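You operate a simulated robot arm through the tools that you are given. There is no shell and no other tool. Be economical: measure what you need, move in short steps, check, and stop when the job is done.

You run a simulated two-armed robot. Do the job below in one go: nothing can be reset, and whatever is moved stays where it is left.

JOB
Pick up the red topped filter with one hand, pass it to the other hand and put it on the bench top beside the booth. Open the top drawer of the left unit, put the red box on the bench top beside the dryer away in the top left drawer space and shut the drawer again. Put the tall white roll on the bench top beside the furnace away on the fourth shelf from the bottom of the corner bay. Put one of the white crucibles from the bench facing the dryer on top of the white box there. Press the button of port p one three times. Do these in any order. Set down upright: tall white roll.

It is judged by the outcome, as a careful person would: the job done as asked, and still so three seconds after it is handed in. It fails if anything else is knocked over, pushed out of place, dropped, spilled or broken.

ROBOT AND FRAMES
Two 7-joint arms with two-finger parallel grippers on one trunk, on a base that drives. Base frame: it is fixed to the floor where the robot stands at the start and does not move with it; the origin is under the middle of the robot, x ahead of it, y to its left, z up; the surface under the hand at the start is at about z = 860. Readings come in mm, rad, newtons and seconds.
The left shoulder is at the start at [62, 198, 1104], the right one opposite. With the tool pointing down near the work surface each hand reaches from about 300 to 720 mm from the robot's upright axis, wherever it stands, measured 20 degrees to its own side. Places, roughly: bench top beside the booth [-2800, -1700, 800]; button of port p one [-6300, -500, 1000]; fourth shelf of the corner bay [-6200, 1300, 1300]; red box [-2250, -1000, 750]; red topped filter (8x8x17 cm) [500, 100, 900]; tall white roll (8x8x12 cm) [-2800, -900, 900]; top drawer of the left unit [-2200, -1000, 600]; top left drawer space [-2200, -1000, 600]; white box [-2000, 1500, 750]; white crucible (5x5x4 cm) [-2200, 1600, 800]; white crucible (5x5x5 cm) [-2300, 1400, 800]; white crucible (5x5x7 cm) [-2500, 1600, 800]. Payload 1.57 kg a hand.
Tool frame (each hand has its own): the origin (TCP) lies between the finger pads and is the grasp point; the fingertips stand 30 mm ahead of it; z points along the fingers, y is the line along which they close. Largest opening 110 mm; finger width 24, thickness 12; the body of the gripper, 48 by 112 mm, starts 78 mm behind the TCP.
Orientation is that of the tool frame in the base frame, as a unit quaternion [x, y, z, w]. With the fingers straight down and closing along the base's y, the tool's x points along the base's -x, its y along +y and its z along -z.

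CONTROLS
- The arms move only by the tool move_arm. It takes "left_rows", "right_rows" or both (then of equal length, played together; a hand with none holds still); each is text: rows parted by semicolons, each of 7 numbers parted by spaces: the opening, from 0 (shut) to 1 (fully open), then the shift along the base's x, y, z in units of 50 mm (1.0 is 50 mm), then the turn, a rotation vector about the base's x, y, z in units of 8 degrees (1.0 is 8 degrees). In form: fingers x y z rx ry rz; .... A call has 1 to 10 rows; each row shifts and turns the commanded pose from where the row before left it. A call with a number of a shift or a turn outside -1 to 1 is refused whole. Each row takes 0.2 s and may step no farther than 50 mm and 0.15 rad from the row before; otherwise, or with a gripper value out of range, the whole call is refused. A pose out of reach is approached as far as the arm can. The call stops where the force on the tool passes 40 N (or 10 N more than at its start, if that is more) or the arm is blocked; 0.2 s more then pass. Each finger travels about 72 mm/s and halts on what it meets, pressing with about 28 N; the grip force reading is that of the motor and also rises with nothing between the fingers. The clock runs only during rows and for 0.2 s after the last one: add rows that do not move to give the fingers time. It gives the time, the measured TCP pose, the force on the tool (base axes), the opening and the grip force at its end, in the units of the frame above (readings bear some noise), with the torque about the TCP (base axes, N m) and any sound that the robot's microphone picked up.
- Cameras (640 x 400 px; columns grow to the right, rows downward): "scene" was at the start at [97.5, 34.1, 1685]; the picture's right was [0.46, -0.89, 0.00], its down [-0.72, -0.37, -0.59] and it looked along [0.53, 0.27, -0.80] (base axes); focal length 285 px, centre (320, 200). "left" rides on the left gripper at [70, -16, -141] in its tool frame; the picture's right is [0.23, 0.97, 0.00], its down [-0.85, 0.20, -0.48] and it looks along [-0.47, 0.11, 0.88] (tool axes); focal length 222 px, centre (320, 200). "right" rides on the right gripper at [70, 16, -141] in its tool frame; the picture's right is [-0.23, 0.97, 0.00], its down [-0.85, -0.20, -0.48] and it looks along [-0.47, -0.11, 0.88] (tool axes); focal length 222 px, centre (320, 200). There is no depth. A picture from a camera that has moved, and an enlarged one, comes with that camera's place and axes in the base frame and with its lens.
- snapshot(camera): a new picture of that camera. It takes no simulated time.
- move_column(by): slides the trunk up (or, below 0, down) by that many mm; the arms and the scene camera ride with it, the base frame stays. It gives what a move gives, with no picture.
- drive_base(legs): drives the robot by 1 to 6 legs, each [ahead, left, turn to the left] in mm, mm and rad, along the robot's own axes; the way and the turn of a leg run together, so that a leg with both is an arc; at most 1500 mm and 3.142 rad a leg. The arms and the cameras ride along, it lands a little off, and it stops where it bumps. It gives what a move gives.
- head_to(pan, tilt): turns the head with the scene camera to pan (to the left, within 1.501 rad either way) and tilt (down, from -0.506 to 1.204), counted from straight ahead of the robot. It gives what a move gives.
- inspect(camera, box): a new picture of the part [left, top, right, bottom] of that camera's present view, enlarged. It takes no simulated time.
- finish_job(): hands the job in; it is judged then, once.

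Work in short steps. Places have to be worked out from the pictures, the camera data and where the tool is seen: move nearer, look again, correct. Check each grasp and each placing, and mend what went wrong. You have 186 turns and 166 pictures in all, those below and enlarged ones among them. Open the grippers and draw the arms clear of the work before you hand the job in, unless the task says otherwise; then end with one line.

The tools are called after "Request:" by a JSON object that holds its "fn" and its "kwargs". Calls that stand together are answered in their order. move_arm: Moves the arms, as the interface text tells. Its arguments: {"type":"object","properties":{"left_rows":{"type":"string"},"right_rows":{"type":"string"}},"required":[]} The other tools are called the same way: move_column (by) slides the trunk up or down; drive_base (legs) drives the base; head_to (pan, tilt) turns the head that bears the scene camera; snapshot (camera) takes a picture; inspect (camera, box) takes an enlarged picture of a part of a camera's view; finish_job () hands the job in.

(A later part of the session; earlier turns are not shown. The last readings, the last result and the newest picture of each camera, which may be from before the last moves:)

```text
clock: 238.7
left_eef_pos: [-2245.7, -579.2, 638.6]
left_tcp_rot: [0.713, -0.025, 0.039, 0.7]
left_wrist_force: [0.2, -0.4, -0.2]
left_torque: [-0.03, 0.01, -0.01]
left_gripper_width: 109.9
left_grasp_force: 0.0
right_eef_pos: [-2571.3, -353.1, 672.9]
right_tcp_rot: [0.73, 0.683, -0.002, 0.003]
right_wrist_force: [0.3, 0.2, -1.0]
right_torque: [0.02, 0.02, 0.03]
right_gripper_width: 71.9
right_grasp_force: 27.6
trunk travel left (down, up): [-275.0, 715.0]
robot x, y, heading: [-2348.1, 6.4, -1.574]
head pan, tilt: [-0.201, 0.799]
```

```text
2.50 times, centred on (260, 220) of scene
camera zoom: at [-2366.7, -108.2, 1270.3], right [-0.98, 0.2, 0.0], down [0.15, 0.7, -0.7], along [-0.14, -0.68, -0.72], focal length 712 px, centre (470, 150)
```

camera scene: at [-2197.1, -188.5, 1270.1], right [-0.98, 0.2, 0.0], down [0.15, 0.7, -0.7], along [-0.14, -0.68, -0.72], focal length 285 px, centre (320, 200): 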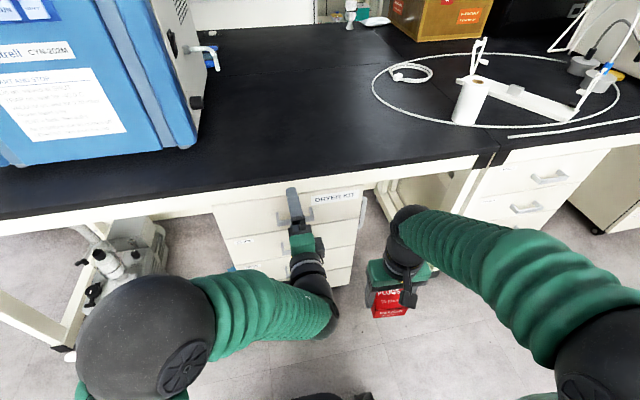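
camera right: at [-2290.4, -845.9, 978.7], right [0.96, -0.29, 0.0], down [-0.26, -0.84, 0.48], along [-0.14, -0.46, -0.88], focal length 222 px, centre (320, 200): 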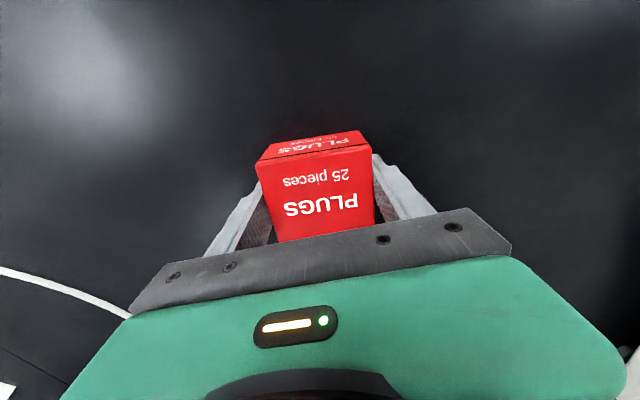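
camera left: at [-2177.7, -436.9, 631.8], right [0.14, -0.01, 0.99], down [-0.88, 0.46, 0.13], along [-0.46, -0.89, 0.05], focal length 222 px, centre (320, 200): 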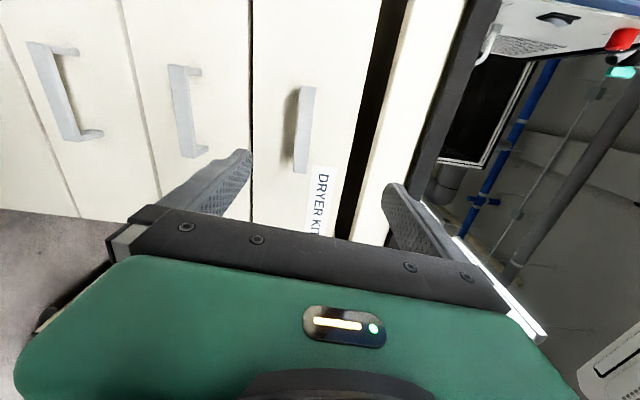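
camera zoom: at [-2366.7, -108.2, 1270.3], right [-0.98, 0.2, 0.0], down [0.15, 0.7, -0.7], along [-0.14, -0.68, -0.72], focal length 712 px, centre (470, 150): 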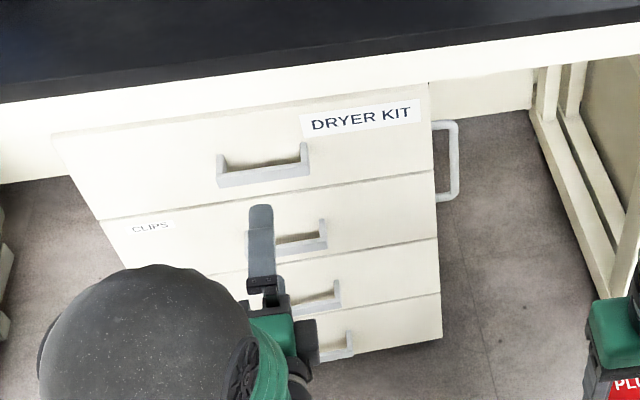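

The bar is near [-2236, -727, 621], right in line. I advance 133 mm and close on it.

Request:
{"fn": "move_arm", "kwargs": {"left_rows": "1 0.05 -0.8 -0.12 0 0 0;1 0.05 -0.8 -0.12 0 0 0;1 0.05 -0.7 -0.12 0 0 0;1 0 -0.36 0 0 0 0;1 0 0 0 0 0 0;0 0 0 0 0 0 0;0 0 0 0 0 0 0;0 0 0 0 0 0 0;0 0 0 0 0 0 0;0 0 0 0 0 0 0"}}

Request:
{"fn": "snapshot", "kwargs": {"camera": "left"}}

Request:
{"fn": "inspect", "kwargs": {"camera": "scene", "box": [160, 140, 360, 300]}}

```text
clock: 240.9
left_eef_pos: [-2238.3, -714.2, 615.6]
left_tcp_rot: [0.716, -0.024, 0.037, 0.697]
left_wrist_force: [0.0, 4.6, -20.5]
left_torque: [0.27, 0.78, 0.17]
left_gripper_width: 21.8
left_grasp_force: 34.4
right_eef_pos: [-2570.9, -354.6, 671.9]
right_tcp_rot: [0.73, 0.684, 0.0, 0.001]
right_wrist_force: [0.1, 0.2, -0.3]
right_torque: [0.04, 0.0, 0.01]
right_gripper_width: 71.7
right_grasp_force: 27.7
trunk travel left (down, up): [-275.0, 715.0]
robot x, y, heading: [-2351.7, 4.3, -1.575]
head pan, tilt: [-0.201, 0.799]
```

```text
79 pictures are left
camera left: at [-2170.5, -570.4, 609.0], right [0.14, -0.02, 0.99], down [-0.88, 0.46, 0.14], along [-0.46, -0.89, 0.04], focal length 222 px, centre (320, 200)
```

left: 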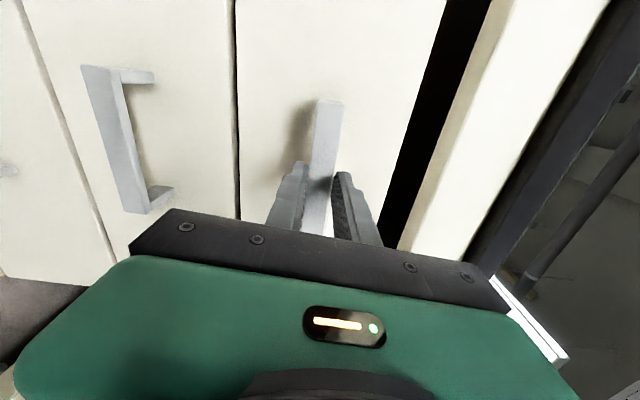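

```text
2.50 times, centred on (260, 220) of scene
camera zoom: at [-2365.8, -112.1, 1269.6], right [-0.98, 0.2, 0.0], down [0.14, 0.71, -0.69], along [-0.14, -0.68, -0.72], focal length 712 px, centre (470, 150)
```

zoom: 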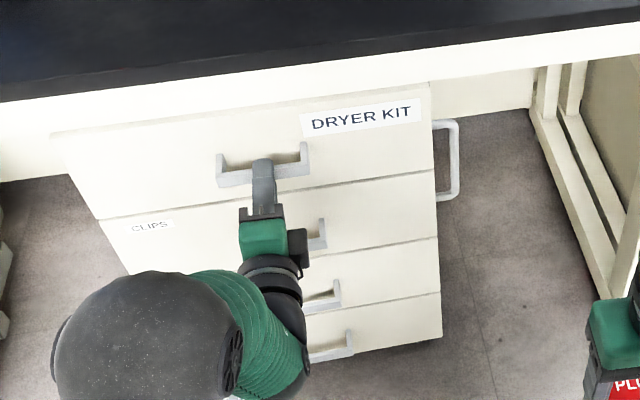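

The bar is in the fingers. I pull the drawer open by reversing the base 200 mm.

Request:
{"fn": "drive_base", "kwargs": {"legs": [[-200, 0, 0]]}}

Request:
{"fn": "snapshot", "kwargs": {"camera": "scene"}}

```text
clock: 242.5
left_eef_pos: [-2238.2, -515.9, 615.7]
left_tcp_rot: [0.717, -0.026, 0.037, 0.696]
left_wrist_force: [-5.2, 0.2, -29.5]
left_torque: [0.35, 0.97, -0.39]
left_gripper_width: 21.9
left_grasp_force: 34.8
right_eef_pos: [-2569.1, -156.0, 670.8]
right_tcp_rot: [0.73, 0.684, 0.0, 0.002]
right_wrist_force: [-0.5, -0.2, -0.6]
right_torque: [-0.02, 0.0, -0.03]
right_gripper_width: 71.9
right_grasp_force: 27.9
trunk travel left (down, up): [-275.0, 715.0]
robot x, y, heading: [-2348.8, 202.5, -1.575]
head pan, tilt: [-0.201, 0.799]
```

```text
77 pictures are left
camera scene: at [-2366.1, 84.3, 1269.5], right [-0.98, 0.2, 0.0], down [0.15, 0.71, -0.69], along [-0.14, -0.68, -0.72], focal length 285 px, centre (320, 200)
```

scene: 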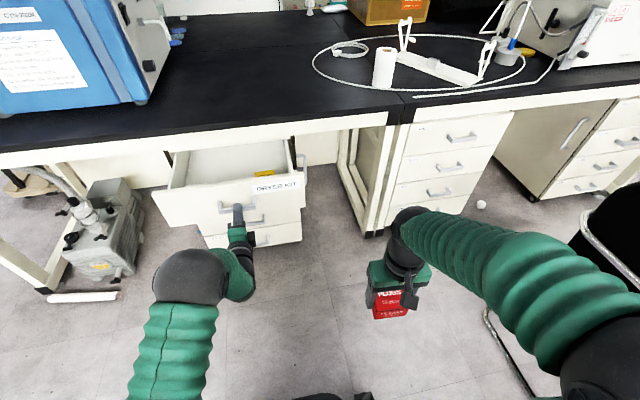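

The drawer opens cleanly. I pull 70 mm more and look inside.

Request:
{"fn": "drive_base", "kwargs": {"legs": [[-70, 0, 0]]}}

Request:
{"fn": "inspect", "kwargs": {"camera": "scene", "box": [120, 100, 360, 280]}}

```text
clock: 243.5
left_eef_pos: [-2237.3, -442.4, 614.9]
left_tcp_rot: [0.717, -0.025, 0.037, 0.696]
left_wrist_force: [-6.2, 0.8, -26.1]
left_torque: [0.34, 0.93, -0.3]
left_gripper_width: 21.9
left_grasp_force: 35.4
right_eef_pos: [-2569.8, -82.7, 673.1]
right_tcp_rot: [0.73, 0.683, -0.002, 0.004]
right_wrist_force: [0.0, 0.3, -0.9]
right_torque: [-0.01, 0.0, 0.0]
right_gripper_width: 71.6
right_grasp_force: 27.8
trunk travel left (down, up): [-275.0, 715.0]
robot x, y, heading: [-2350.6, 274.2, -1.576]
head pan, tilt: [-0.201, 0.799]
```

```text
2.22 times, centred on (240, 190) of scene
camera zoom: at [-2365.9, 155.6, 1269.5], right [-0.98, 0.2, 0.0], down [0.14, 0.71, -0.69], along [-0.14, -0.68, -0.72], focal length 633 px, centre (498, 222)
```

zoom: 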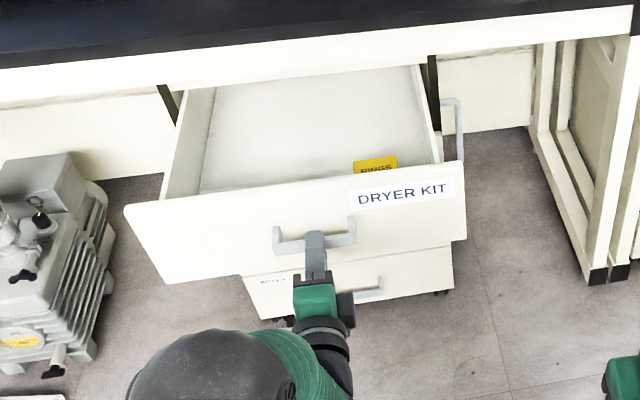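

The drawer is open 270 mm; a yellow RINGS box lies right front, and the left part is empty. I release the handle, back the hand straight off and raise it out of the way.

Request:
{"fn": "move_arm", "kwargs": {"left_rows": "1 0 0 0 0 0 0;1 0 0 0 0 0 0;1 0 0 0 0 0 0;1 0 0 0 0 0 0"}}

Request:
{"fn": "drive_base", "kwargs": {"legs": [[-140, 0, 0]]}}

Request:
{"fn": "move_column", "kwargs": {"by": 200}}

Request:
{"fn": "move_arm", "kwargs": {"left_rows": "1 0.5 0.2 0.7 0 0 0;1 0.5 0.2 0.7 0 0 0;1 0.5 0.2 0.7 0 0 0;1 0.5 0.2 0.7 0 0 0;1 0.5 0.2 0.6 0 0 0;1 0.5 0 0.6 0 0 0"}}

Request:
{"fn": "snapshot", "kwargs": {"camera": "scene"}}

```text
clock: 244.5
left_eef_pos: [-2237.5, -439.3, 619.2]
left_tcp_rot: [0.716, -0.025, 0.037, 0.697]
left_wrist_force: [0.1, 0.4, -0.5]
left_torque: [-0.03, 0.01, 0.02]
left_gripper_width: 110.3
left_grasp_force: 0.0
right_eef_pos: [-2569.5, -80.8, 675.1]
right_tcp_rot: [0.73, 0.683, -0.003, 0.005]
right_wrist_force: [-0.1, 0.8, -0.4]
right_torque: [-0.02, 0.01, -0.02]
right_gripper_width: 71.9
right_grasp_force: 28.2
trunk travel left (down, up): [-275.0, 715.0]
robot x, y, heading: [-2347.2, 271.8, -1.572]
head pan, tilt: [-0.201, 0.799]
```

```text
clock: 245.8
left_eef_pos: [-2239.5, -300.5, 620.2]
left_tcp_rot: [0.715, -0.026, 0.036, 0.698]
left_wrist_force: [0.7, 0.2, 0.4]
left_torque: [0.0, -0.01, 0.01]
left_gripper_width: 109.9
left_grasp_force: 0.0
right_eef_pos: [-2569.0, 61.0, 674.9]
right_tcp_rot: [0.731, 0.683, -0.004, 0.006]
right_wrist_force: [0.1, -0.5, -0.8]
right_torque: [-0.02, -0.02, 0.02]
right_gripper_width: 71.5
right_grasp_force: 28.2
trunk travel left (down, up): [-275.0, 715.0]
robot x, y, heading: [-2346.2, 411.8, -1.572]
head pan, tilt: [-0.201, 0.799]
```

```text
clock: 248.0
left_eef_pos: [-2239.4, -298.9, 819.3]
left_tcp_rot: [0.715, -0.026, 0.038, 0.697]
left_wrist_force: [-0.1, 0.3, -0.2]
left_torque: [0.02, 0.01, 0.01]
left_gripper_width: 109.7
left_grasp_force: 0.1
right_eef_pos: [-2570.7, 60.4, 874.7]
right_tcp_rot: [0.731, 0.683, -0.004, 0.004]
right_wrist_force: [-0.1, -0.4, 0.4]
right_torque: [-0.01, 0.02, -0.02]
right_gripper_width: 71.8
right_grasp_force: 27.9
trunk travel left (down, up): [-475.0, 515.0]
robot x, y, heading: [-2346.6, 412.0, -1.573]
head pan, tilt: [-0.201, 0.799]
```

```text
clock: 248.7
left_eef_pos: [-2038.7, -275.0, 890.8]
left_tcp_rot: [0.706, 0.073, 0.111, 0.695]
left_wrist_force: [0.5, 0.1, -0.8]
left_torque: [-0.03, -0.01, -0.04]
left_gripper_width: 110.2
left_grasp_force: 0.0
left hand out of reach, approached as far as the arm can: row 2, 3
right_eef_pos: [-2566.1, 59.2, 876.4]
right_tcp_rot: [0.73, 0.683, -0.006, 0.003]
right_wrist_force: [-0.5, -0.3, 0.0]
right_torque: [0.01, 0.03, -0.01]
right_gripper_width: 71.6
right_grasp_force: 27.6
trunk travel left (down, up): [-475.0, 515.0]
robot x, y, heading: [-2349.7, 414.6, -1.571]
head pan, tilt: [-0.201, 0.799]
stopped in row 3 (left hand): the arm was blocked; the commanded pose is now the measured one
```

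```text
75 pictures are left
camera scene: at [-2360.3, 299.0, 1470.7], right [-0.98, 0.2, 0.0], down [0.14, 0.7, -0.7], along [-0.14, -0.68, -0.72], focal length 285 px, centre (320, 200)
```

scene: 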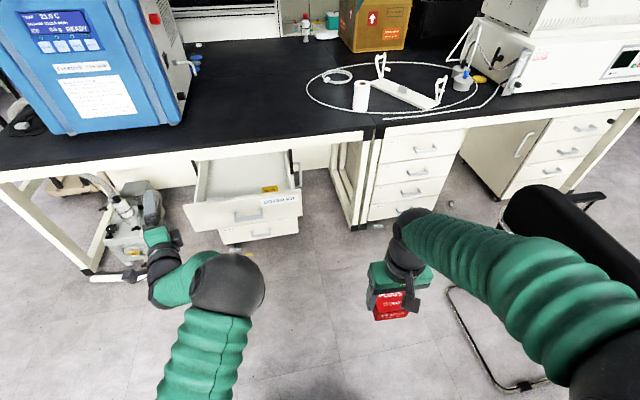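

Left hand is out of the drawer's way. I shift so the right hand (with the box) can reach the drawer's left part.

Request:
{"fn": "drive_base", "kwargs": {"legs": [[0, 265, 0], [375, 0, 0]]}}

Request:
{"fn": "move_arm", "kwargs": {"right_rows": "0 0.33 -0.8 0 0 0 0;0 0.33 -0.8 0 0 0 0;0 0.33 -0.8 0 0 0 0;0 0.33 -0.8 0 0 0 0;0 0.33 -0.8 0 0 0 0;0 0.33 -0.8 0 0 0 0;0 0.33 -0.8 0 0 0 0;0 0 -0.3 0 0 0 0;0 0 0 0 0 0 0"}}

Request:
{"fn": "snapshot", "kwargs": {"camera": "scene"}}

Request:
{"fn": "snapshot", "kwargs": {"camera": "right"}}

```text
clock: 252.6
left_eef_pos: [-1781.6, -654.3, 890.1]
left_tcp_rot: [0.707, 0.07, 0.115, 0.694]
left_wrist_force: [-0.8, 0.1, 0.3]
left_torque: [-0.03, 0.01, -0.01]
left_gripper_width: 110.2
left_grasp_force: 0.1
right_eef_pos: [-2308.2, -319.1, 875.3]
right_tcp_rot: [0.73, 0.684, -0.004, 0.006]
right_wrist_force: [-0.4, -1.0, -0.4]
right_torque: [0.05, -0.03, 0.01]
right_gripper_width: 71.5
right_grasp_force: 27.5
trunk travel left (down, up): [-475.0, 515.0]
robot x, y, heading: [-2085.4, 37.4, -1.569]
head pan, tilt: [-0.201, 0.799]
```

```text
clock: 254.6
left_eef_pos: [-1777.9, -652.4, 891.1]
left_tcp_rot: [0.707, 0.073, 0.115, 0.694]
left_wrist_force: [-0.4, 0.1, 0.1]
left_torque: [-0.01, 0.02, -0.01]
left_gripper_width: 110.3
left_grasp_force: 0.0
right_eef_pos: [-2192.7, -613.7, 875.8]
right_tcp_rot: [0.73, 0.683, -0.006, 0.005]
right_wrist_force: [-0.2, 0.6, -0.8]
right_torque: [-0.01, 0.01, 0.0]
right_gripper_width: 71.2
right_grasp_force: 28.0
trunk travel left (down, up): [-475.0, 515.0]
robot x, y, heading: [-2085.6, 32.8, -1.575]
head pan, tilt: [-0.201, 0.799]
```

```text
74 pictures are left
camera scene: at [-2104.0, -80.8, 1470.2], right [-0.98, 0.2, 0.0], down [0.14, 0.7, -0.69], along [-0.14, -0.68, -0.72], focal length 285 px, centre (320, 200)
```

scene: 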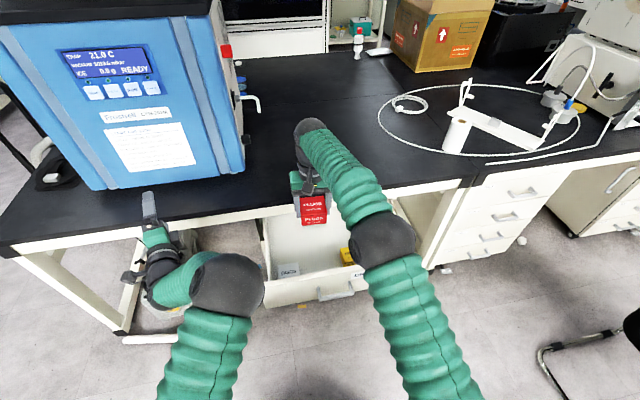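

```text
73 pictures are left
camera right: at [-2173.1, -543.2, 1016.0], right [0.96, -0.29, 0.0], down [-0.26, -0.83, 0.49], along [-0.14, -0.47, -0.87], focal length 222 px, centre (320, 200)
```

right: 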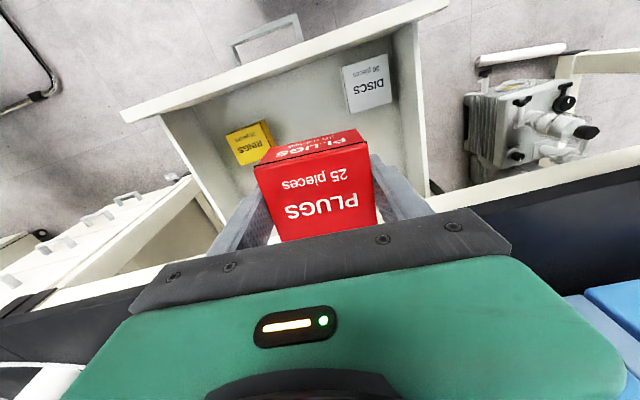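

Inside are RINGS (right front) and DISCS (left front). I set the red box behind and between them at about [-2205, -655]: shift, then lower partway.

Request:
{"fn": "move_arm", "kwargs": {"right_rows": "0 -0.2 -0.82 0 0 0 0;0 0 0 0 0 0 0;0 0 0 -0.9 0 0 0;0 0 0 -0.9 0 0 0;0 0 0 -0.9 0 0 0;0 0 0 -0.8 0 0 0;0 0 0 0 0 0 0"}}

Request:
{"fn": "snapshot", "kwargs": {"camera": "right"}}

Request:
{"fn": "inspect", "kwargs": {"camera": "scene", "box": [240, 160, 400, 310]}}

```text
clock: 256.2
left_eef_pos: [-1777.7, -652.1, 892.8]
left_tcp_rot: [0.706, 0.073, 0.115, 0.695]
left_wrist_force: [-0.5, -0.6, -0.5]
left_torque: [0.0, -0.03, -0.03]
left_gripper_width: 109.7
left_grasp_force: 0.0
right_eef_pos: [-2204.5, -633.6, 697.5]
right_tcp_rot: [0.729, 0.684, -0.006, 0.006]
right_wrist_force: [-0.8, 0.8, -0.6]
right_torque: [0.03, 0.01, 0.02]
right_gripper_width: 71.5
right_grasp_force: 28.2
right hand out of reach, approached as far as the arm can: row 1
trunk travel left (down, up): [-475.0, 515.0]
robot x, y, heading: [-2087.8, 33.8, -1.573]
head pan, tilt: [-0.201, 0.799]
```

```text
72 pictures are left
camera right: at [-2184.9, -562.6, 837.4], right [0.96, -0.29, 0.0], down [-0.25, -0.83, 0.49], along [-0.14, -0.47, -0.87], focal length 222 px, centre (320, 200)
```

right: 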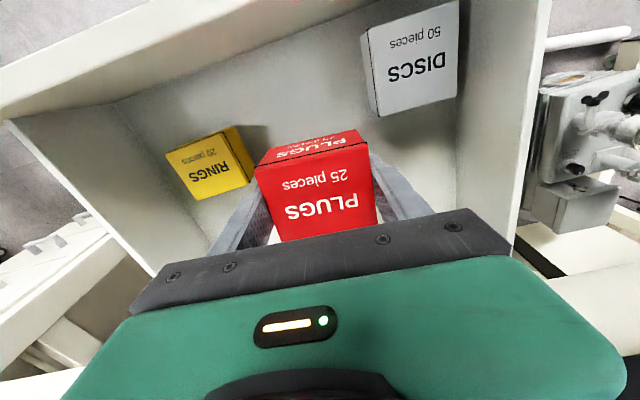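

```text
2.67 times, centred on (320, 235) of scene
camera zoom: at [-2104.0, -80.5, 1470.3], right [-0.98, 0.2, 0.0], down [0.14, 0.7, -0.7], along [-0.14, -0.68, -0.72], focal length 760 px, centre (320, 107)
```

zoom: 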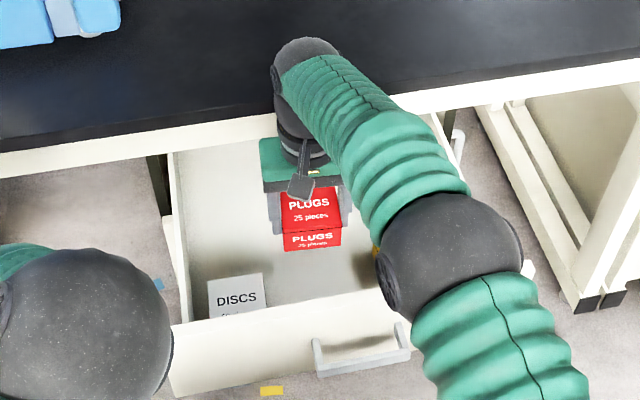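

I lower further in small steps with a slight shift back and left, feeling for the drawer floor.

Request:
{"fn": "move_arm", "kwargs": {"right_rows": "0 0.15 -0.3 -0.2 0 0 0;0 0 0 -0.2 0 0 0;0 0 0 -0.15 0 0 0;0 0 0 -0.15 0 0 0;0 0 0 -0.1 0 0 0;0 0 0 -0.1 0 0 0;0 0 0 -0.1 0 0 0;0 0 0 0 0 0 0"}}

```text
clock: 258.0
left_eef_pos: [-1777.2, -653.9, 891.6]
left_tcp_rot: [0.707, 0.074, 0.114, 0.694]
left_wrist_force: [0.1, 0.3, 0.3]
left_torque: [0.02, 0.02, 0.01]
left_gripper_width: 110.3
left_grasp_force: 0.1
right_eef_pos: [-2198.1, -643.3, 647.4]
right_tcp_rot: [0.73, 0.683, -0.006, 0.004]
right_wrist_force: [0.5, 1.0, -1.0]
right_torque: [-0.01, 0.01, -0.04]
right_gripper_width: 71.7
right_grasp_force: 28.3
right hand out of reach, approached as far as the arm can: row 3
trunk travel left (down, up): [-475.0, 515.0]
robot x, y, heading: [-2087.8, 34.1, -1.575]
head pan, tilt: [-0.201, 0.799]
```

Request:
{"fn": "move_arm", "kwargs": {"right_rows": "0 0 0 -0.1 0 0 0;0 0 0 -0.08 0 0 0;0 0 0 -0.08 0 0 0;0 0 0 -0.08 0 0 0;0 0 0 -0.08 0 0 0;0 0 0 0 0 0 0"}}

Request:
{"fn": "snapshot", "kwargs": {"camera": "right"}}

```text
clock: 259.4
left_eef_pos: [-1778.6, -652.4, 890.8]
left_tcp_rot: [0.707, 0.073, 0.115, 0.694]
left_wrist_force: [-0.2, -0.3, -0.3]
left_torque: [0.0, 0.0, 0.04]
left_gripper_width: 109.8
left_grasp_force: 0.2
right_eef_pos: [-2197.6, -640.5, 626.6]
right_tcp_rot: [0.73, 0.683, -0.005, 0.005]
right_wrist_force: [-0.1, -0.2, -1.1]
right_torque: [-0.01, 0.01, -0.02]
right_gripper_width: 71.5
right_grasp_force: 28.0
right hand out of reach, approached as far as the arm can: row 1
trunk travel left (down, up): [-475.0, 515.0]
robot x, y, heading: [-2084.8, 36.7, -1.568]
head pan, tilt: [-0.201, 0.799]
```

```text
70 pictures are left
camera right: at [-2179.3, -570.5, 767.2], right [0.96, -0.29, 0.0], down [-0.25, -0.83, 0.49], along [-0.14, -0.47, -0.87], focal length 222 px, centre (320, 200)
```

right: 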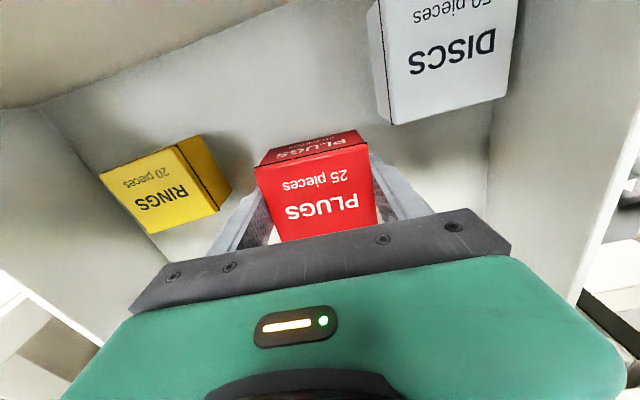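

Request:
{"fn": "move_arm", "kwargs": {"right_rows": "0 0 0 -0.1 0 0 0;0 0 0 -0.1 0 0 0;0 0 0 -0.08 0 0 0;0 0 0 -0.08 0 0 0;0 0 0 -0.08 0 0 0;0 0 0 -0.08 0 0 0;0 0 0 -0.08 0 0 0;0 0 0 -0.08 0 0 0;0 0 0 0 0 0 0"}}

```text
clock: 261.4
left_eef_pos: [-1777.7, -652.5, 891.6]
left_tcp_rot: [0.707, 0.074, 0.115, 0.694]
left_wrist_force: [0.0, 0.0, -0.1]
left_torque: [0.01, 0.01, -0.02]
left_gripper_width: 109.9
left_grasp_force: 0.0
right_eef_pos: [-2199.2, -634.9, 598.1]
right_tcp_rot: [0.731, 0.683, -0.006, 0.005]
right_wrist_force: [-1.1, -0.5, -1.9]
right_torque: [0.04, -0.02, -0.02]
right_gripper_width: 71.3
right_grasp_force: 27.9
right hand out of reach, approached as far as the arm can: row 1, 5, 8
trunk travel left (down, up): [-475.0, 515.0]
robot x, y, heading: [-2087.0, 33.7, -1.571]
head pan, tilt: [-0.201, 0.799]
```

The arm is at its reach limit, so I use the trunk for the last bit.

Request:
{"fn": "move_column", "kwargs": {"by": -15}}

Request:
{"fn": "snapshot", "kwargs": {"camera": "right"}}

```text
clock: 262.0
left_eef_pos: [-1777.4, -651.6, 882.4]
left_tcp_rot: [0.704, 0.075, 0.113, 0.697]
left_wrist_force: [0.1, 1.1, 0.0]
left_torque: [0.0, -0.03, 0.0]
left_gripper_width: 109.7
left_grasp_force: 0.2
right_eef_pos: [-2199.0, -633.6, 591.0]
right_tcp_rot: [0.729, 0.684, -0.011, 0.009]
right_wrist_force: [-0.6, -3.6, 38.4]
right_torque: [0.22, 0.55, 0.08]
right_gripper_width: 71.7
right_grasp_force: 28.2
trunk travel left (down, up): [-460.0, 530.0]
robot x, y, heading: [-2091.4, 36.2, -1.572]
head pan, tilt: [-0.201, 0.799]
```

```text
69 pictures are left
camera right: at [-2179.1, -562.3, 729.7], right [0.96, -0.29, 0.01], down [-0.25, -0.83, 0.5], along [-0.14, -0.48, -0.87], focal length 222 px, centre (320, 200)
```

right: 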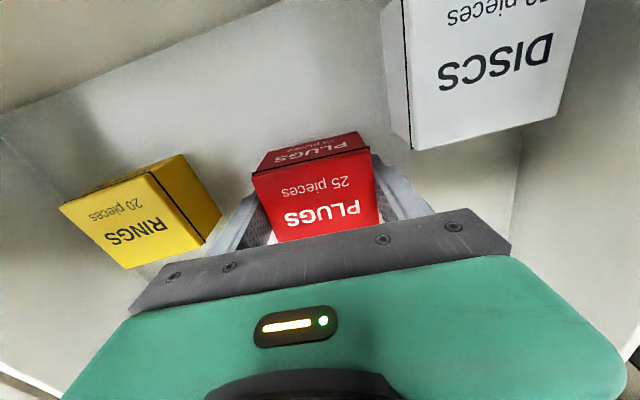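

The box stands on the drawer floor (z≈553). I ease up 6 mm, open just enough, and lift out straight.

Request:
{"fn": "move_column", "kwargs": {"by": 6}}

Request:
{"fn": "move_arm", "kwargs": {"right_rows": "0.72 0 0 0 0 0 0;0.8 0 0 0 0 0 0;0.8 0 0 0 0 0 0;0.8 0 0 0.4 0 0 0;0.8 0 0 0.8 0 0 0;0.8 0 0 0.9 0 0 0;0.8 0 0 0.9 0 0 0;0.8 0 0 0.9 0 0 0;0.8 0 0 0.9 0 0 0;0.8 0 0 0 0 0 0"}}

Request:
{"fn": "snapshot", "kwargs": {"camera": "right"}}

```text
clock: 262.6
left_eef_pos: [-1777.8, -649.5, 880.6]
left_tcp_rot: [0.706, 0.071, 0.115, 0.695]
left_wrist_force: [-0.1, 0.3, -0.6]
left_torque: [0.02, 0.0, -0.02]
left_gripper_width: 109.9
left_grasp_force: 0.0
right_eef_pos: [-2199.9, -633.0, 590.0]
right_tcp_rot: [0.729, 0.685, -0.007, 0.007]
right_wrist_force: [0.1, -2.0, 27.3]
right_torque: [-0.74, 0.26, 0.23]
right_gripper_width: 71.5
right_grasp_force: 27.8
trunk travel left (down, up): [-466.0, 524.0]
robot x, y, heading: [-2085.9, 33.2, -1.575]
head pan, tilt: [-0.201, 0.799]
```

```text
clock: 264.8
left_eef_pos: [-1777.2, -652.8, 883.5]
left_tcp_rot: [0.706, 0.073, 0.114, 0.695]
left_wrist_force: [0.2, -0.3, -0.6]
left_torque: [0.0, 0.01, 0.01]
left_gripper_width: 110.0
left_grasp_force: 0.1
right_eef_pos: [-2199.6, -640.1, 828.5]
right_tcp_rot: [0.731, 0.683, -0.005, 0.004]
right_wrist_force: [0.2, -0.6, 0.7]
right_torque: [-0.01, -0.03, -0.02]
right_gripper_width: 87.9
right_grasp_force: 0.0
right hand out of reach, approached as far as the arm can: row 5, 6, 9
trunk travel left (down, up): [-466.0, 524.0]
robot x, y, heading: [-2087.0, 31.8, -1.574]
head pan, tilt: [-0.201, 0.799]
```

```text
68 pictures are left
camera right: at [-2179.1, -570.0, 968.6], right [0.96, -0.29, 0.0], down [-0.25, -0.83, 0.49], along [-0.14, -0.47, -0.87], focal length 222 px, centre (320, 200)
```

right: 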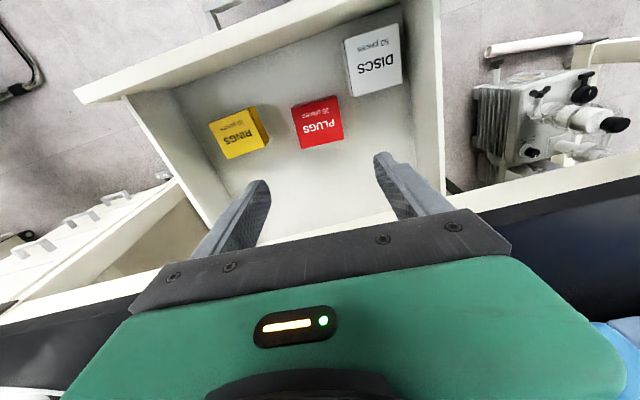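

The red box sits in the drawer between RINGS and DISCS. I retract the right hand and go back to the stance used for pulling.

Request:
{"fn": "move_arm", "kwargs": {"right_rows": "0.8 -0.2 0.7 0.6 0 0 0;0.8 -0.3 0.8 0.3 0 0 0;0.8 -0.3 0.8 0 0 0 0;0.8 -0.3 0.8 0 0 0 0;0.8 -0.3 0.8 0 0 0 0;0.8 -0.3 0.8 0 0 0 0"}}

Request:
{"fn": "drive_base", "kwargs": {"legs": [[-340, 0, 0], [0, -265, 0]]}}

Request:
{"fn": "move_column", "kwargs": {"by": -190}}

Request:
{"fn": "move_arm", "kwargs": {"left_rows": "0.6 -0.7 0 0 0 0 -1;0.3 -0.7 0 0 0 0 -0.9;0 -0.7 0 0 0 0 0;0 -0.7 0 0 0 0 0;0 -0.7 0 0 0 0 0;0 -0.4 0 0 0 0 0;0 0 0 0 0 0 0"}}

Request:
{"fn": "snapshot", "kwargs": {"camera": "scene"}}

```text
clock: 266.2
left_eef_pos: [-1779.1, -653.3, 883.9]
left_tcp_rot: [0.707, 0.073, 0.115, 0.694]
left_wrist_force: [0.3, 0.6, 0.0]
left_torque: [0.03, 0.02, 0.0]
left_gripper_width: 109.9
left_grasp_force: 0.1
right_eef_pos: [-2266.3, -615.5, 935.5]
right_tcp_rot: [0.73, 0.683, -0.004, 0.004]
right_wrist_force: [0.6, 0.1, 0.3]
right_torque: [0.01, -0.02, -0.03]
right_gripper_width: 87.8
right_grasp_force: 0.1
right hand out of reach, approached as far as the arm can: row 1, 2, 3, 4, 5, 6
trunk travel left (down, up): [-466.0, 524.0]
robot x, y, heading: [-2085.2, 30.5, -1.576]
head pan, tilt: [-0.201, 0.799]
```

```text
clock: 269.9
left_eef_pos: [-2036.4, -313.5, 878.8]
left_tcp_rot: [0.708, 0.074, 0.115, 0.693]
left_wrist_force: [-0.2, 1.0, -0.3]
left_torque: [0.01, 0.01, -0.03]
left_gripper_width: 110.3
left_grasp_force: 0.0
right_eef_pos: [-2525.1, -277.6, 936.1]
right_tcp_rot: [0.731, 0.683, -0.006, 0.002]
right_wrist_force: [-0.1, 0.2, -0.2]
right_torque: [0.0, 0.07, 0.01]
right_gripper_width: 88.1
right_grasp_force: 0.0
trunk travel left (down, up): [-466.0, 524.0]
robot x, y, heading: [-2348.8, 369.0, -1.579]
head pan, tilt: [-0.201, 0.799]
```

```text
clock: 271.9
left_eef_pos: [-2041.6, -312.8, 692.6]
left_tcp_rot: [0.707, 0.072, 0.117, 0.694]
left_wrist_force: [-0.2, 0.0, 0.4]
left_torque: [0.01, -0.01, -0.02]
left_gripper_width: 109.9
left_grasp_force: 0.1
right_eef_pos: [-2530.9, -275.0, 746.5]
right_tcp_rot: [0.731, 0.682, -0.005, 0.006]
right_wrist_force: [0.1, 0.0, 0.3]
right_torque: [-0.02, 0.01, 0.05]
right_gripper_width: 88.1
right_grasp_force: 0.1
trunk travel left (down, up): [-276.0, 714.0]
robot x, y, heading: [-2348.0, 370.3, -1.573]
head pan, tilt: [-0.201, 0.799]
```

```text
clock: 272.4
left_eef_pos: [-1877.6, -254.1, 852.4]
left_tcp_rot: [0.563, 0.264, 0.083, 0.779]
left_wrist_force: [0.7, -1.2, -0.6]
left_torque: [-0.09, -0.02, -0.01]
left_gripper_width: 52.6
left_grasp_force: 0.2
left hand out of reach, approached as far as the arm can: row 1, 2
right_eef_pos: [-2529.7, -275.7, 748.2]
right_tcp_rot: [0.731, 0.682, -0.006, 0.005]
right_wrist_force: [-0.5, -0.6, -0.7]
right_torque: [0.02, 0.04, 0.03]
right_gripper_width: 87.8
right_grasp_force: 0.0
trunk travel left (down, up): [-276.0, 714.0]
robot x, y, heading: [-2348.1, 373.3, -1.576]
head pan, tilt: [-0.201, 0.799]
stopped in row 2 (left hand): the arm was blocked; the commanded pose is now the measured one
```

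```text
67 pictures are left
camera scene: at [-2364.1, 258.4, 1271.1], right [-0.98, 0.2, 0.0], down [0.14, 0.7, -0.7], along [-0.14, -0.68, -0.72], focal length 285 px, centre (320, 200)
```

scene: 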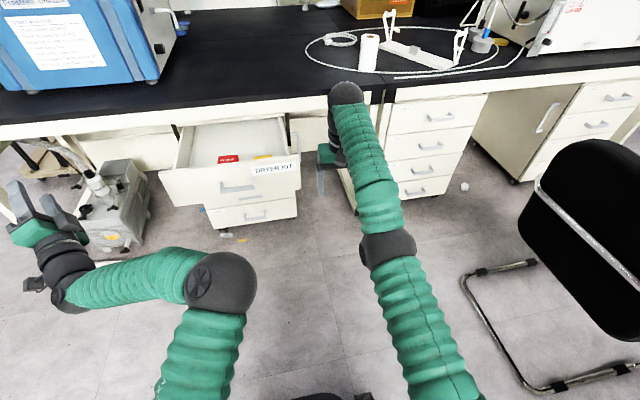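

The left arm got into a bad joint region, so I'll push the drawer shut with the right hand instead: pitch it forward and shut its fingers, while the left returns to a plain tool-down pose a bit.

Request:
{"fn": "move_arm", "kwargs": {"right_rows": "0.6 0 0 0 -1 0 0;0.4 0 0 0 -1 0 0;0.2 0 0 0 -1 0 0;0 0 0 0 -1 0 0;0 0 0 0 -1 0 0;0 0 0 0 -1 0 0;0 0 0 0 -1 0 0;0 0 0 0 -1 0 0;0 0 0 0 0 0 0"}}

Request:
{"fn": "drive_base", "kwargs": {"legs": [[0, 290, 0]]}}

Request:
{"fn": "snapshot", "kwargs": {"camera": "scene"}}

```text
clock: 274.4
left_eef_pos: [-1880.5, -254.1, 849.3]
left_tcp_rot: [0.566, 0.26, 0.087, 0.777]
left_wrist_force: [-0.3, -0.9, 0.1]
left_torque: [-0.01, 0.03, 0.04]
left_gripper_width: 33.0
left_grasp_force: 0.1
right_eef_pos: [-2521.1, -509.5, 833.0]
right_tcp_rot: [0.617, 0.576, -0.367, 0.392]
right_wrist_force: [-0.9, 0.2, 0.0]
right_torque: [0.0, 0.01, -0.04]
right_gripper_width: 0.0
right_grasp_force: 21.1
right hand out of reach, approached as far as the arm can: row 1, 2, 3, 4, 5, 6, 7, 8
trunk travel left (down, up): [-276.0, 714.0]
robot x, y, heading: [-2350.5, 374.4, -1.572]
head pan, tilt: [-0.201, 0.799]
```

```text
clock: 276.4
left_eef_pos: [-1594.5, -254.9, 851.0]
left_tcp_rot: [0.566, 0.26, 0.086, 0.777]
left_wrist_force: [-0.3, 0.2, 0.2]
left_torque: [0.0, 0.04, 0.0]
left_gripper_width: 33.1
left_grasp_force: 0.0
right_eef_pos: [-2232.3, -511.2, 831.5]
right_tcp_rot: [0.617, 0.576, -0.366, 0.392]
right_wrist_force: [0.0, 0.5, 0.0]
right_torque: [0.02, -0.04, -0.01]
right_gripper_width: 0.1
right_grasp_force: 21.6
trunk travel left (down, up): [-276.0, 714.0]
robot x, y, heading: [-2063.7, 370.6, -1.57]
head pan, tilt: [-0.201, 0.799]
```

```text
66 pictures are left
camera scene: at [-2081.5, 256.8, 1270.9], right [-0.98, 0.2, 0.0], down [0.15, 0.7, -0.69], along [-0.14, -0.68, -0.72], focal length 285 px, centre (320, 200)
```

scene: 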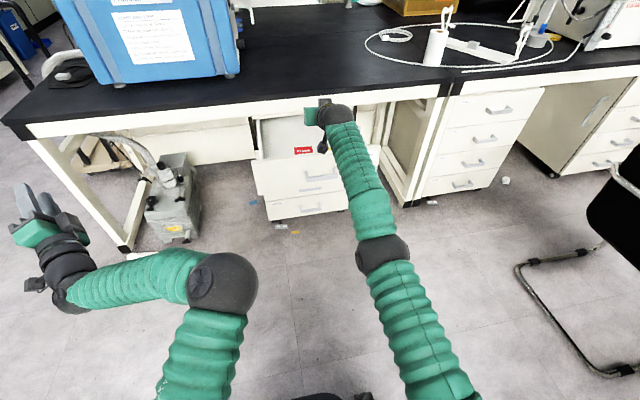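

The right hand points forward-down at the right x but is above the drawer. I back off, lower the trunk to z≈690, and check before pushing.

Request:
{"fn": "drive_base", "kwargs": {"legs": [[-170, 0, 0]]}}

Request:
{"fn": "move_column", "kwargs": {"by": -143}}

Request:
{"fn": "snapshot", "kwargs": {"camera": "scene"}}

Request:
{"fn": "snapshot", "kwargs": {"camera": "right"}}

```text
clock: 277.8
left_eef_pos: [-1587.7, -81.8, 853.2]
left_tcp_rot: [0.563, 0.263, 0.088, 0.778]
left_wrist_force: [0.2, -0.2, 0.2]
left_torque: [0.01, -0.01, 0.0]
left_gripper_width: 32.9
left_grasp_force: 0.0
right_eef_pos: [-2231.3, -340.2, 836.8]
right_tcp_rot: [0.616, 0.576, -0.367, 0.393]
right_wrist_force: [-0.8, 0.1, 0.0]
right_torque: [0.03, -0.03, 0.01]
right_gripper_width: 0.1
right_grasp_force: 21.7
trunk travel left (down, up): [-276.0, 714.0]
robot x, y, heading: [-2062.4, 537.2, -1.577]
head pan, tilt: [-0.201, 0.799]
```

```text
clock: 279.5
left_eef_pos: [-1585.1, -79.0, 709.9]
left_tcp_rot: [0.561, 0.264, 0.089, 0.779]
left_wrist_force: [0.1, 0.0, -0.4]
left_torque: [0.02, -0.02, 0.0]
left_gripper_width: 32.9
left_grasp_force: 0.0
right_eef_pos: [-2232.0, -340.2, 694.2]
right_tcp_rot: [0.615, 0.576, -0.368, 0.394]
right_wrist_force: [-0.5, 0.1, -0.4]
right_torque: [-0.02, -0.03, 0.0]
right_gripper_width: 0.0
right_grasp_force: 21.8
trunk travel left (down, up): [-133.0, 857.0]
robot x, y, heading: [-2062.6, 543.2, -1.574]
head pan, tilt: [-0.201, 0.799]
```

```text
65 pictures are left
camera scene: at [-2078.7, 426.3, 1127.0], right [-0.98, 0.2, 0.0], down [0.14, 0.7, -0.69], along [-0.14, -0.68, -0.72], focal length 285 px, centre (320, 200)
```

scene: 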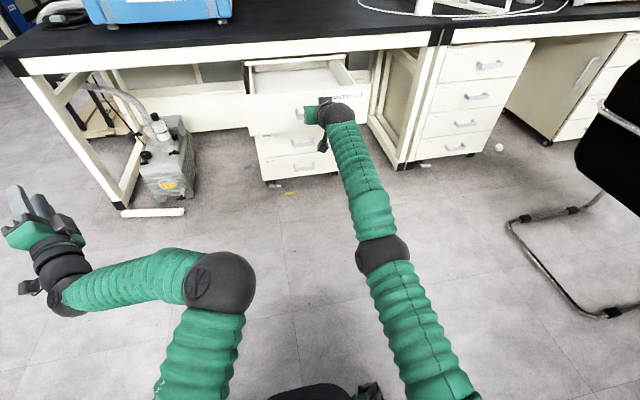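

```text
64 pictures are left
camera right: at [-2211.8, -183.5, 691.0], right [0.96, -0.12, 0.27], down [-0.26, 0.08, 0.96], along [-0.14, -0.99, 0.05], focal length 222 px, centre (320, 200)
```

right: 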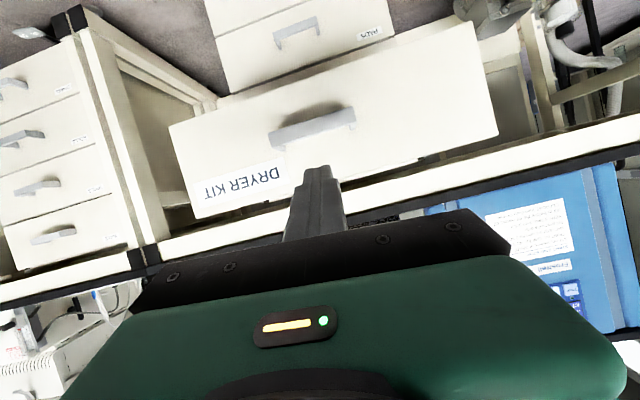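

Lined up just above the handle. I drive forward about 375 mm to push the drawer home.

Request:
{"fn": "drive_base", "kwargs": {"legs": [[250, 0, 0], [125, 0, 0]]}}

Request:
{"fn": "snapshot", "kwargs": {"camera": "scene"}}

Request:
{"fn": "snapshot", "kwargs": {"camera": "right"}}

```text
clock: 282.2
left_eef_pos: [-1584.8, -457.9, 709.5]
left_tcp_rot: [0.562, 0.264, 0.09, 0.779]
left_wrist_force: [0.3, -0.1, 0.0]
left_torque: [0.01, -0.03, 0.06]
left_gripper_width: 33.0
left_grasp_force: 0.0
right_eef_pos: [-2230.5, -720.8, 693.7]
right_tcp_rot: [0.615, 0.576, -0.367, 0.393]
right_wrist_force: [-0.3, -0.7, -0.5]
right_torque: [0.0, 0.0, -0.02]
right_gripper_width: 0.1
right_grasp_force: 21.2
trunk travel left (down, up): [-133.0, 857.0]
robot x, y, heading: [-2059.4, 161.2, -1.569]
head pan, tilt: [-0.201, 0.799]
```

```text
63 pictures are left
camera scene: at [-2079.2, 46.0, 1128.1], right [-0.98, 0.2, 0.0], down [0.14, 0.7, -0.69], along [-0.14, -0.68, -0.72], focal length 285 px, centre (320, 200)
```

scene: 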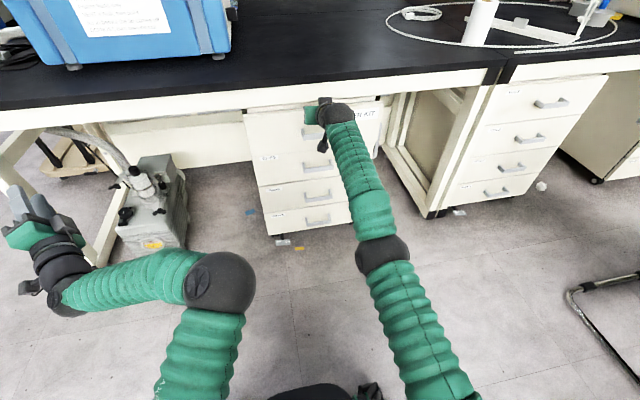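

```text
62 pictures are left
camera right: at [-2211.9, -563.6, 691.1], right [0.96, -0.12, 0.26], down [-0.26, 0.08, 0.96], along [-0.14, -0.99, 0.04], focal length 222 px, centre (320, 200)
```

right: 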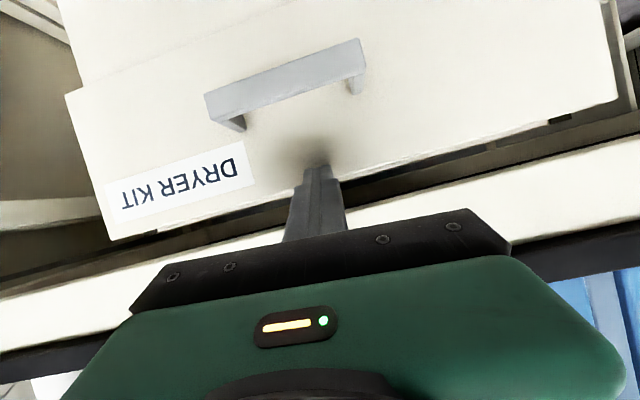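

Almost shut. I push another 25 mm.

Request:
{"fn": "drive_base", "kwargs": {"legs": [[25, 0, 0]]}}

Request:
{"fn": "snapshot", "kwargs": {"camera": "right"}}

```text
clock: 283.0
left_eef_pos: [-1583.1, -481.6, 711.5]
left_tcp_rot: [0.56, 0.265, 0.091, 0.78]
left_wrist_force: [-0.7, 0.1, 0.4]
left_torque: [-0.03, -0.02, 0.0]
left_gripper_width: 33.0
left_grasp_force: 0.0
right_eef_pos: [-2230.4, -745.4, 692.9]
right_tcp_rot: [0.615, 0.578, -0.366, 0.392]
right_wrist_force: [-0.7, 0.2, -0.7]
right_torque: [-0.02, -0.02, 0.01]
right_gripper_width: 0.0
right_grasp_force: 21.3
trunk travel left (down, up): [-133.0, 857.0]
robot x, y, heading: [-2059.4, 137.4, -1.568]
head pan, tilt: [-0.201, 0.799]
```

```text
61 pictures are left
camera right: at [-2211.9, -587.9, 690.9], right [0.96, -0.12, 0.26], down [-0.26, 0.08, 0.96], along [-0.14, -0.99, 0.04], focal length 222 px, centre (320, 200)
```

right: 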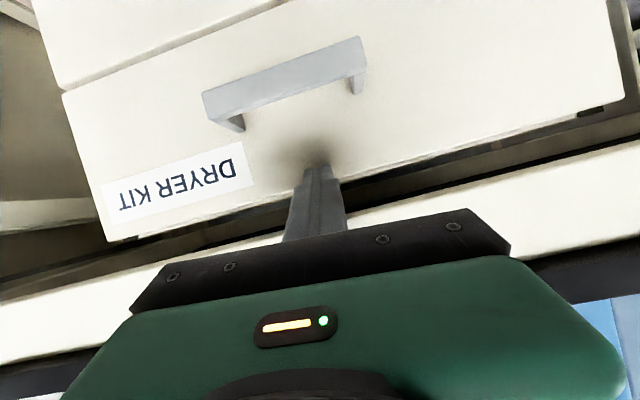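

Request:
{"fn": "drive_base", "kwargs": {"legs": [[20, 0, 0]]}}

Request:
{"fn": "snapshot", "kwargs": {"camera": "right"}}

```text
clock: 283.8
left_eef_pos: [-1579.6, -478.3, 715.1]
left_tcp_rot: [0.558, 0.268, 0.092, 0.78]
left_wrist_force: [-0.6, 0.3, 0.3]
left_torque: [-0.01, 0.0, -0.01]
left_gripper_width: 33.1
left_grasp_force: 0.1
right_eef_pos: [-2231.0, -744.0, 690.5]
right_tcp_rot: [0.62, 0.58, -0.361, 0.386]
right_wrist_force: [0.6, 13.1, 9.7]
right_torque: [-0.22, -0.06, 0.0]
right_gripper_width: 0.0
right_grasp_force: 21.3
trunk travel left (down, up): [-133.0, 857.0]
robot x, y, heading: [-2065.4, 131.8, -1.571]
head pan, tilt: [-0.201, 0.799]
stopped in leg 1: the force on the tool passed its limit at 76 N (the readings are from after the stop); the commanded pose is now the measured one
```

```text
60 pictures are left
camera right: at [-2211.8, -587.4, 691.6], right [0.96, -0.13, 0.26], down [-0.26, 0.06, 0.97], along [-0.14, -0.99, 0.02], focal length 222 px, centre (320, 200)
```

right: 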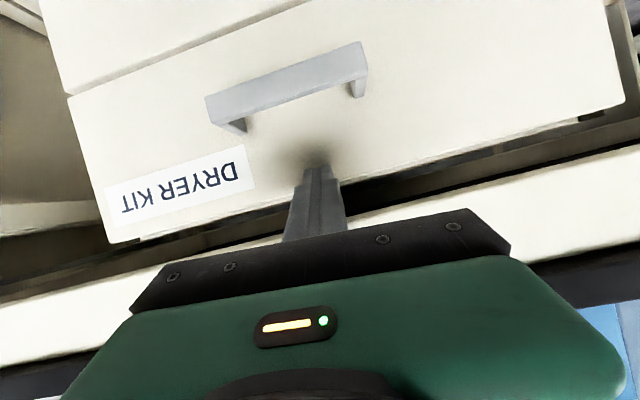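

It resisted at the end stop: shut. I back away, raise the trunk and check.

Request:
{"fn": "drive_base", "kwargs": {"legs": [[-300, 0, 0]]}}

Request:
{"fn": "move_column", "kwargs": {"by": 400}}

Request:
{"fn": "snapshot", "kwargs": {"camera": "scene"}}

```text
clock: 285.8
left_eef_pos: [-1580.5, -180.7, 714.4]
left_tcp_rot: [0.557, 0.267, 0.093, 0.781]
left_wrist_force: [-0.4, -0.7, 0.7]
left_torque: [0.0, 0.01, 0.02]
left_gripper_width: 33.0
left_grasp_force: 0.1
right_eef_pos: [-2230.9, -446.5, 683.9]
right_tcp_rot: [0.622, 0.582, -0.357, 0.382]
right_wrist_force: [0.4, 0.1, -0.9]
right_torque: [0.01, 0.01, 0.01]
right_gripper_width: 0.0
right_grasp_force: 21.3
trunk travel left (down, up): [-133.0, 857.0]
robot x, y, heading: [-2060.4, 430.4, -1.569]
head pan, tilt: [-0.201, 0.799]
```

```text
clock: 289.6
left_eef_pos: [-1579.0, -180.4, 1115.9]
left_tcp_rot: [0.557, 0.267, 0.092, 0.781]
left_wrist_force: [0.3, -0.7, 0.3]
left_torque: [-0.01, -0.02, 0.0]
left_gripper_width: 33.1
left_grasp_force: 0.1
right_eef_pos: [-2231.7, -447.4, 1077.7]
right_tcp_rot: [0.624, 0.586, -0.353, 0.378]
right_wrist_force: [-0.8, -0.3, -0.3]
right_torque: [0.01, -0.03, 0.0]
right_gripper_width: 0.1
right_grasp_force: 21.2
trunk travel left (down, up): [-533.0, 457.0]
robot x, y, heading: [-2061.1, 431.0, -1.57]
head pan, tilt: [-0.201, 0.799]
```

```text
59 pictures are left
camera scene: at [-2078.6, 315.2, 1529.0], right [-0.98, 0.2, 0.0], down [0.14, 0.7, -0.69], along [-0.14, -0.68, -0.72], focal length 285 px, centre (320, 200)
```

scene: 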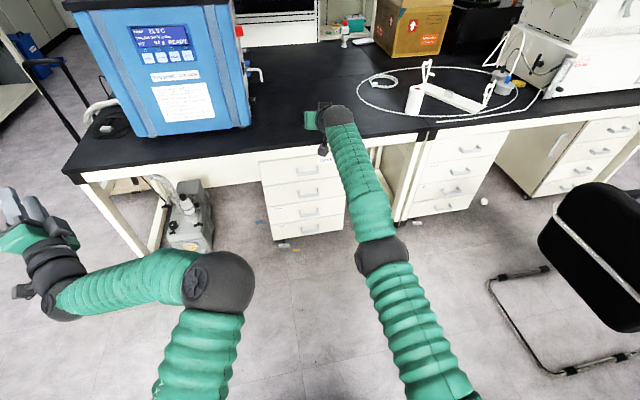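

Drawer shut, everything in place. Next the tall roll: I zoom in on it and its neighbours.

Request:
{"fn": "inspect", "kwargs": {"camera": "scene", "box": [350, 50, 550, 150]}}

```text
3.20 times, centred on (450, 100) of scene
camera zoom: at [-2078.6, 315.2, 1529.0], right [-0.98, 0.2, 0.0], down [0.14, 0.7, -0.69], along [-0.14, -0.68, -0.72], focal length 912 px, centre (-96, 520)
```

zoom: 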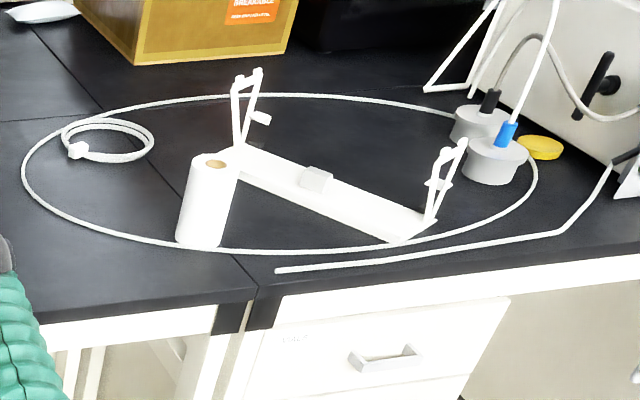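

The roll stands at about [-2798, -892] with free space round it. I fold the right arm a bit, open it, and drive to face the roll.

Request:
{"fn": "move_arm", "kwargs": {"right_rows": "0.5 0 0.8 -0.5 0 0 0;1 0 0.8 -0.5 0 0 0;1 0 0.8 -0.5 0 0 0;1 0 0.8 -0.5 0 0 0;1 0 0 0 0 0 0"}}

Request:
{"fn": "drive_base", "kwargs": {"legs": [[0, -567, 0], [440, 0, 0]]}}

Request:
{"fn": "snapshot", "kwargs": {"camera": "right"}}

Request:
{"fn": "snapshot", "kwargs": {"camera": "scene"}}

```text
clock: 290.8
left_eef_pos: [-1579.2, -180.5, 1116.1]
left_tcp_rot: [0.557, 0.268, 0.093, 0.78]
left_wrist_force: [-1.1, -0.1, 0.2]
left_torque: [0.01, -0.01, 0.01]
left_gripper_width: 33.1
left_grasp_force: 0.0
right_eef_pos: [-2217.5, -456.0, 1026.7]
right_tcp_rot: [0.622, 0.582, -0.362, 0.379]
right_wrist_force: [-0.3, -0.1, -0.2]
right_torque: [-0.01, -0.01, 0.01]
right_gripper_width: 110.2
right_grasp_force: 0.0
right hand out of reach, approached as far as the arm can: row 1, 2, 3, 4
trunk travel left (down, up): [-533.0, 457.0]
robot x, y, heading: [-2063.3, 430.8, -1.575]
head pan, tilt: [-0.201, 0.799]
```

```text
clock: 296.4
left_eef_pos: [-2156.2, -621.8, 1115.3]
left_tcp_rot: [0.558, 0.267, 0.089, 0.78]
left_wrist_force: [-0.6, 0.5, 0.1]
left_torque: [0.01, 0.02, -0.01]
left_gripper_width: 33.0
left_grasp_force: 0.1
right_eef_pos: [-2796.6, -893.9, 1026.7]
right_tcp_rot: [0.623, 0.581, -0.362, 0.379]
right_wrist_force: [0.1, -0.7, -0.7]
right_torque: [0.0, -0.01, 0.0]
right_gripper_width: 110.1
right_grasp_force: 0.0
trunk travel left (down, up): [-533.0, 457.0]
robot x, y, heading: [-2634.1, -11.3, -1.58]
head pan, tilt: [-0.201, 0.799]
```

```text
57 pictures are left
camera right: at [-2775.0, -736.6, 1028.8], right [0.96, -0.14, 0.25], down [-0.25, 0.05, 0.97], along [-0.15, -0.99, 0.01], focal length 222 px, centre (320, 200)
```

right: 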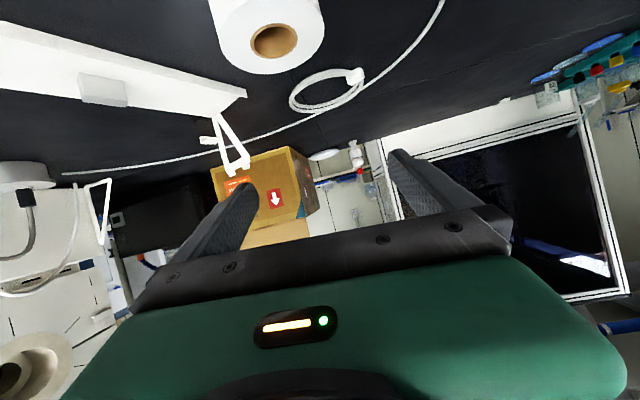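

```text
56 pictures are left
camera scene: at [-2651.0, -123.3, 1528.4], right [-0.98, 0.21, 0.0], down [0.15, 0.7, -0.7], along [-0.14, -0.68, -0.72], focal length 285 px, centre (320, 200)
```

scene: 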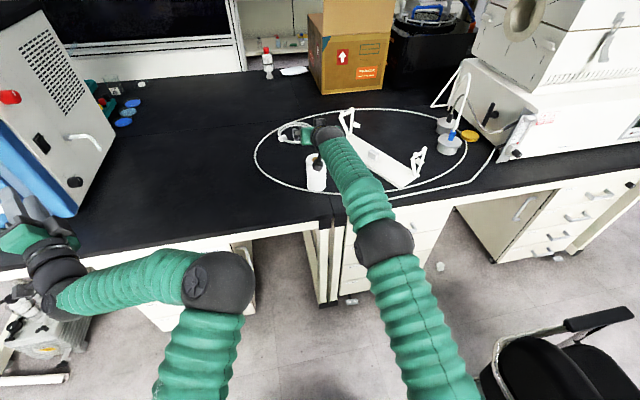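

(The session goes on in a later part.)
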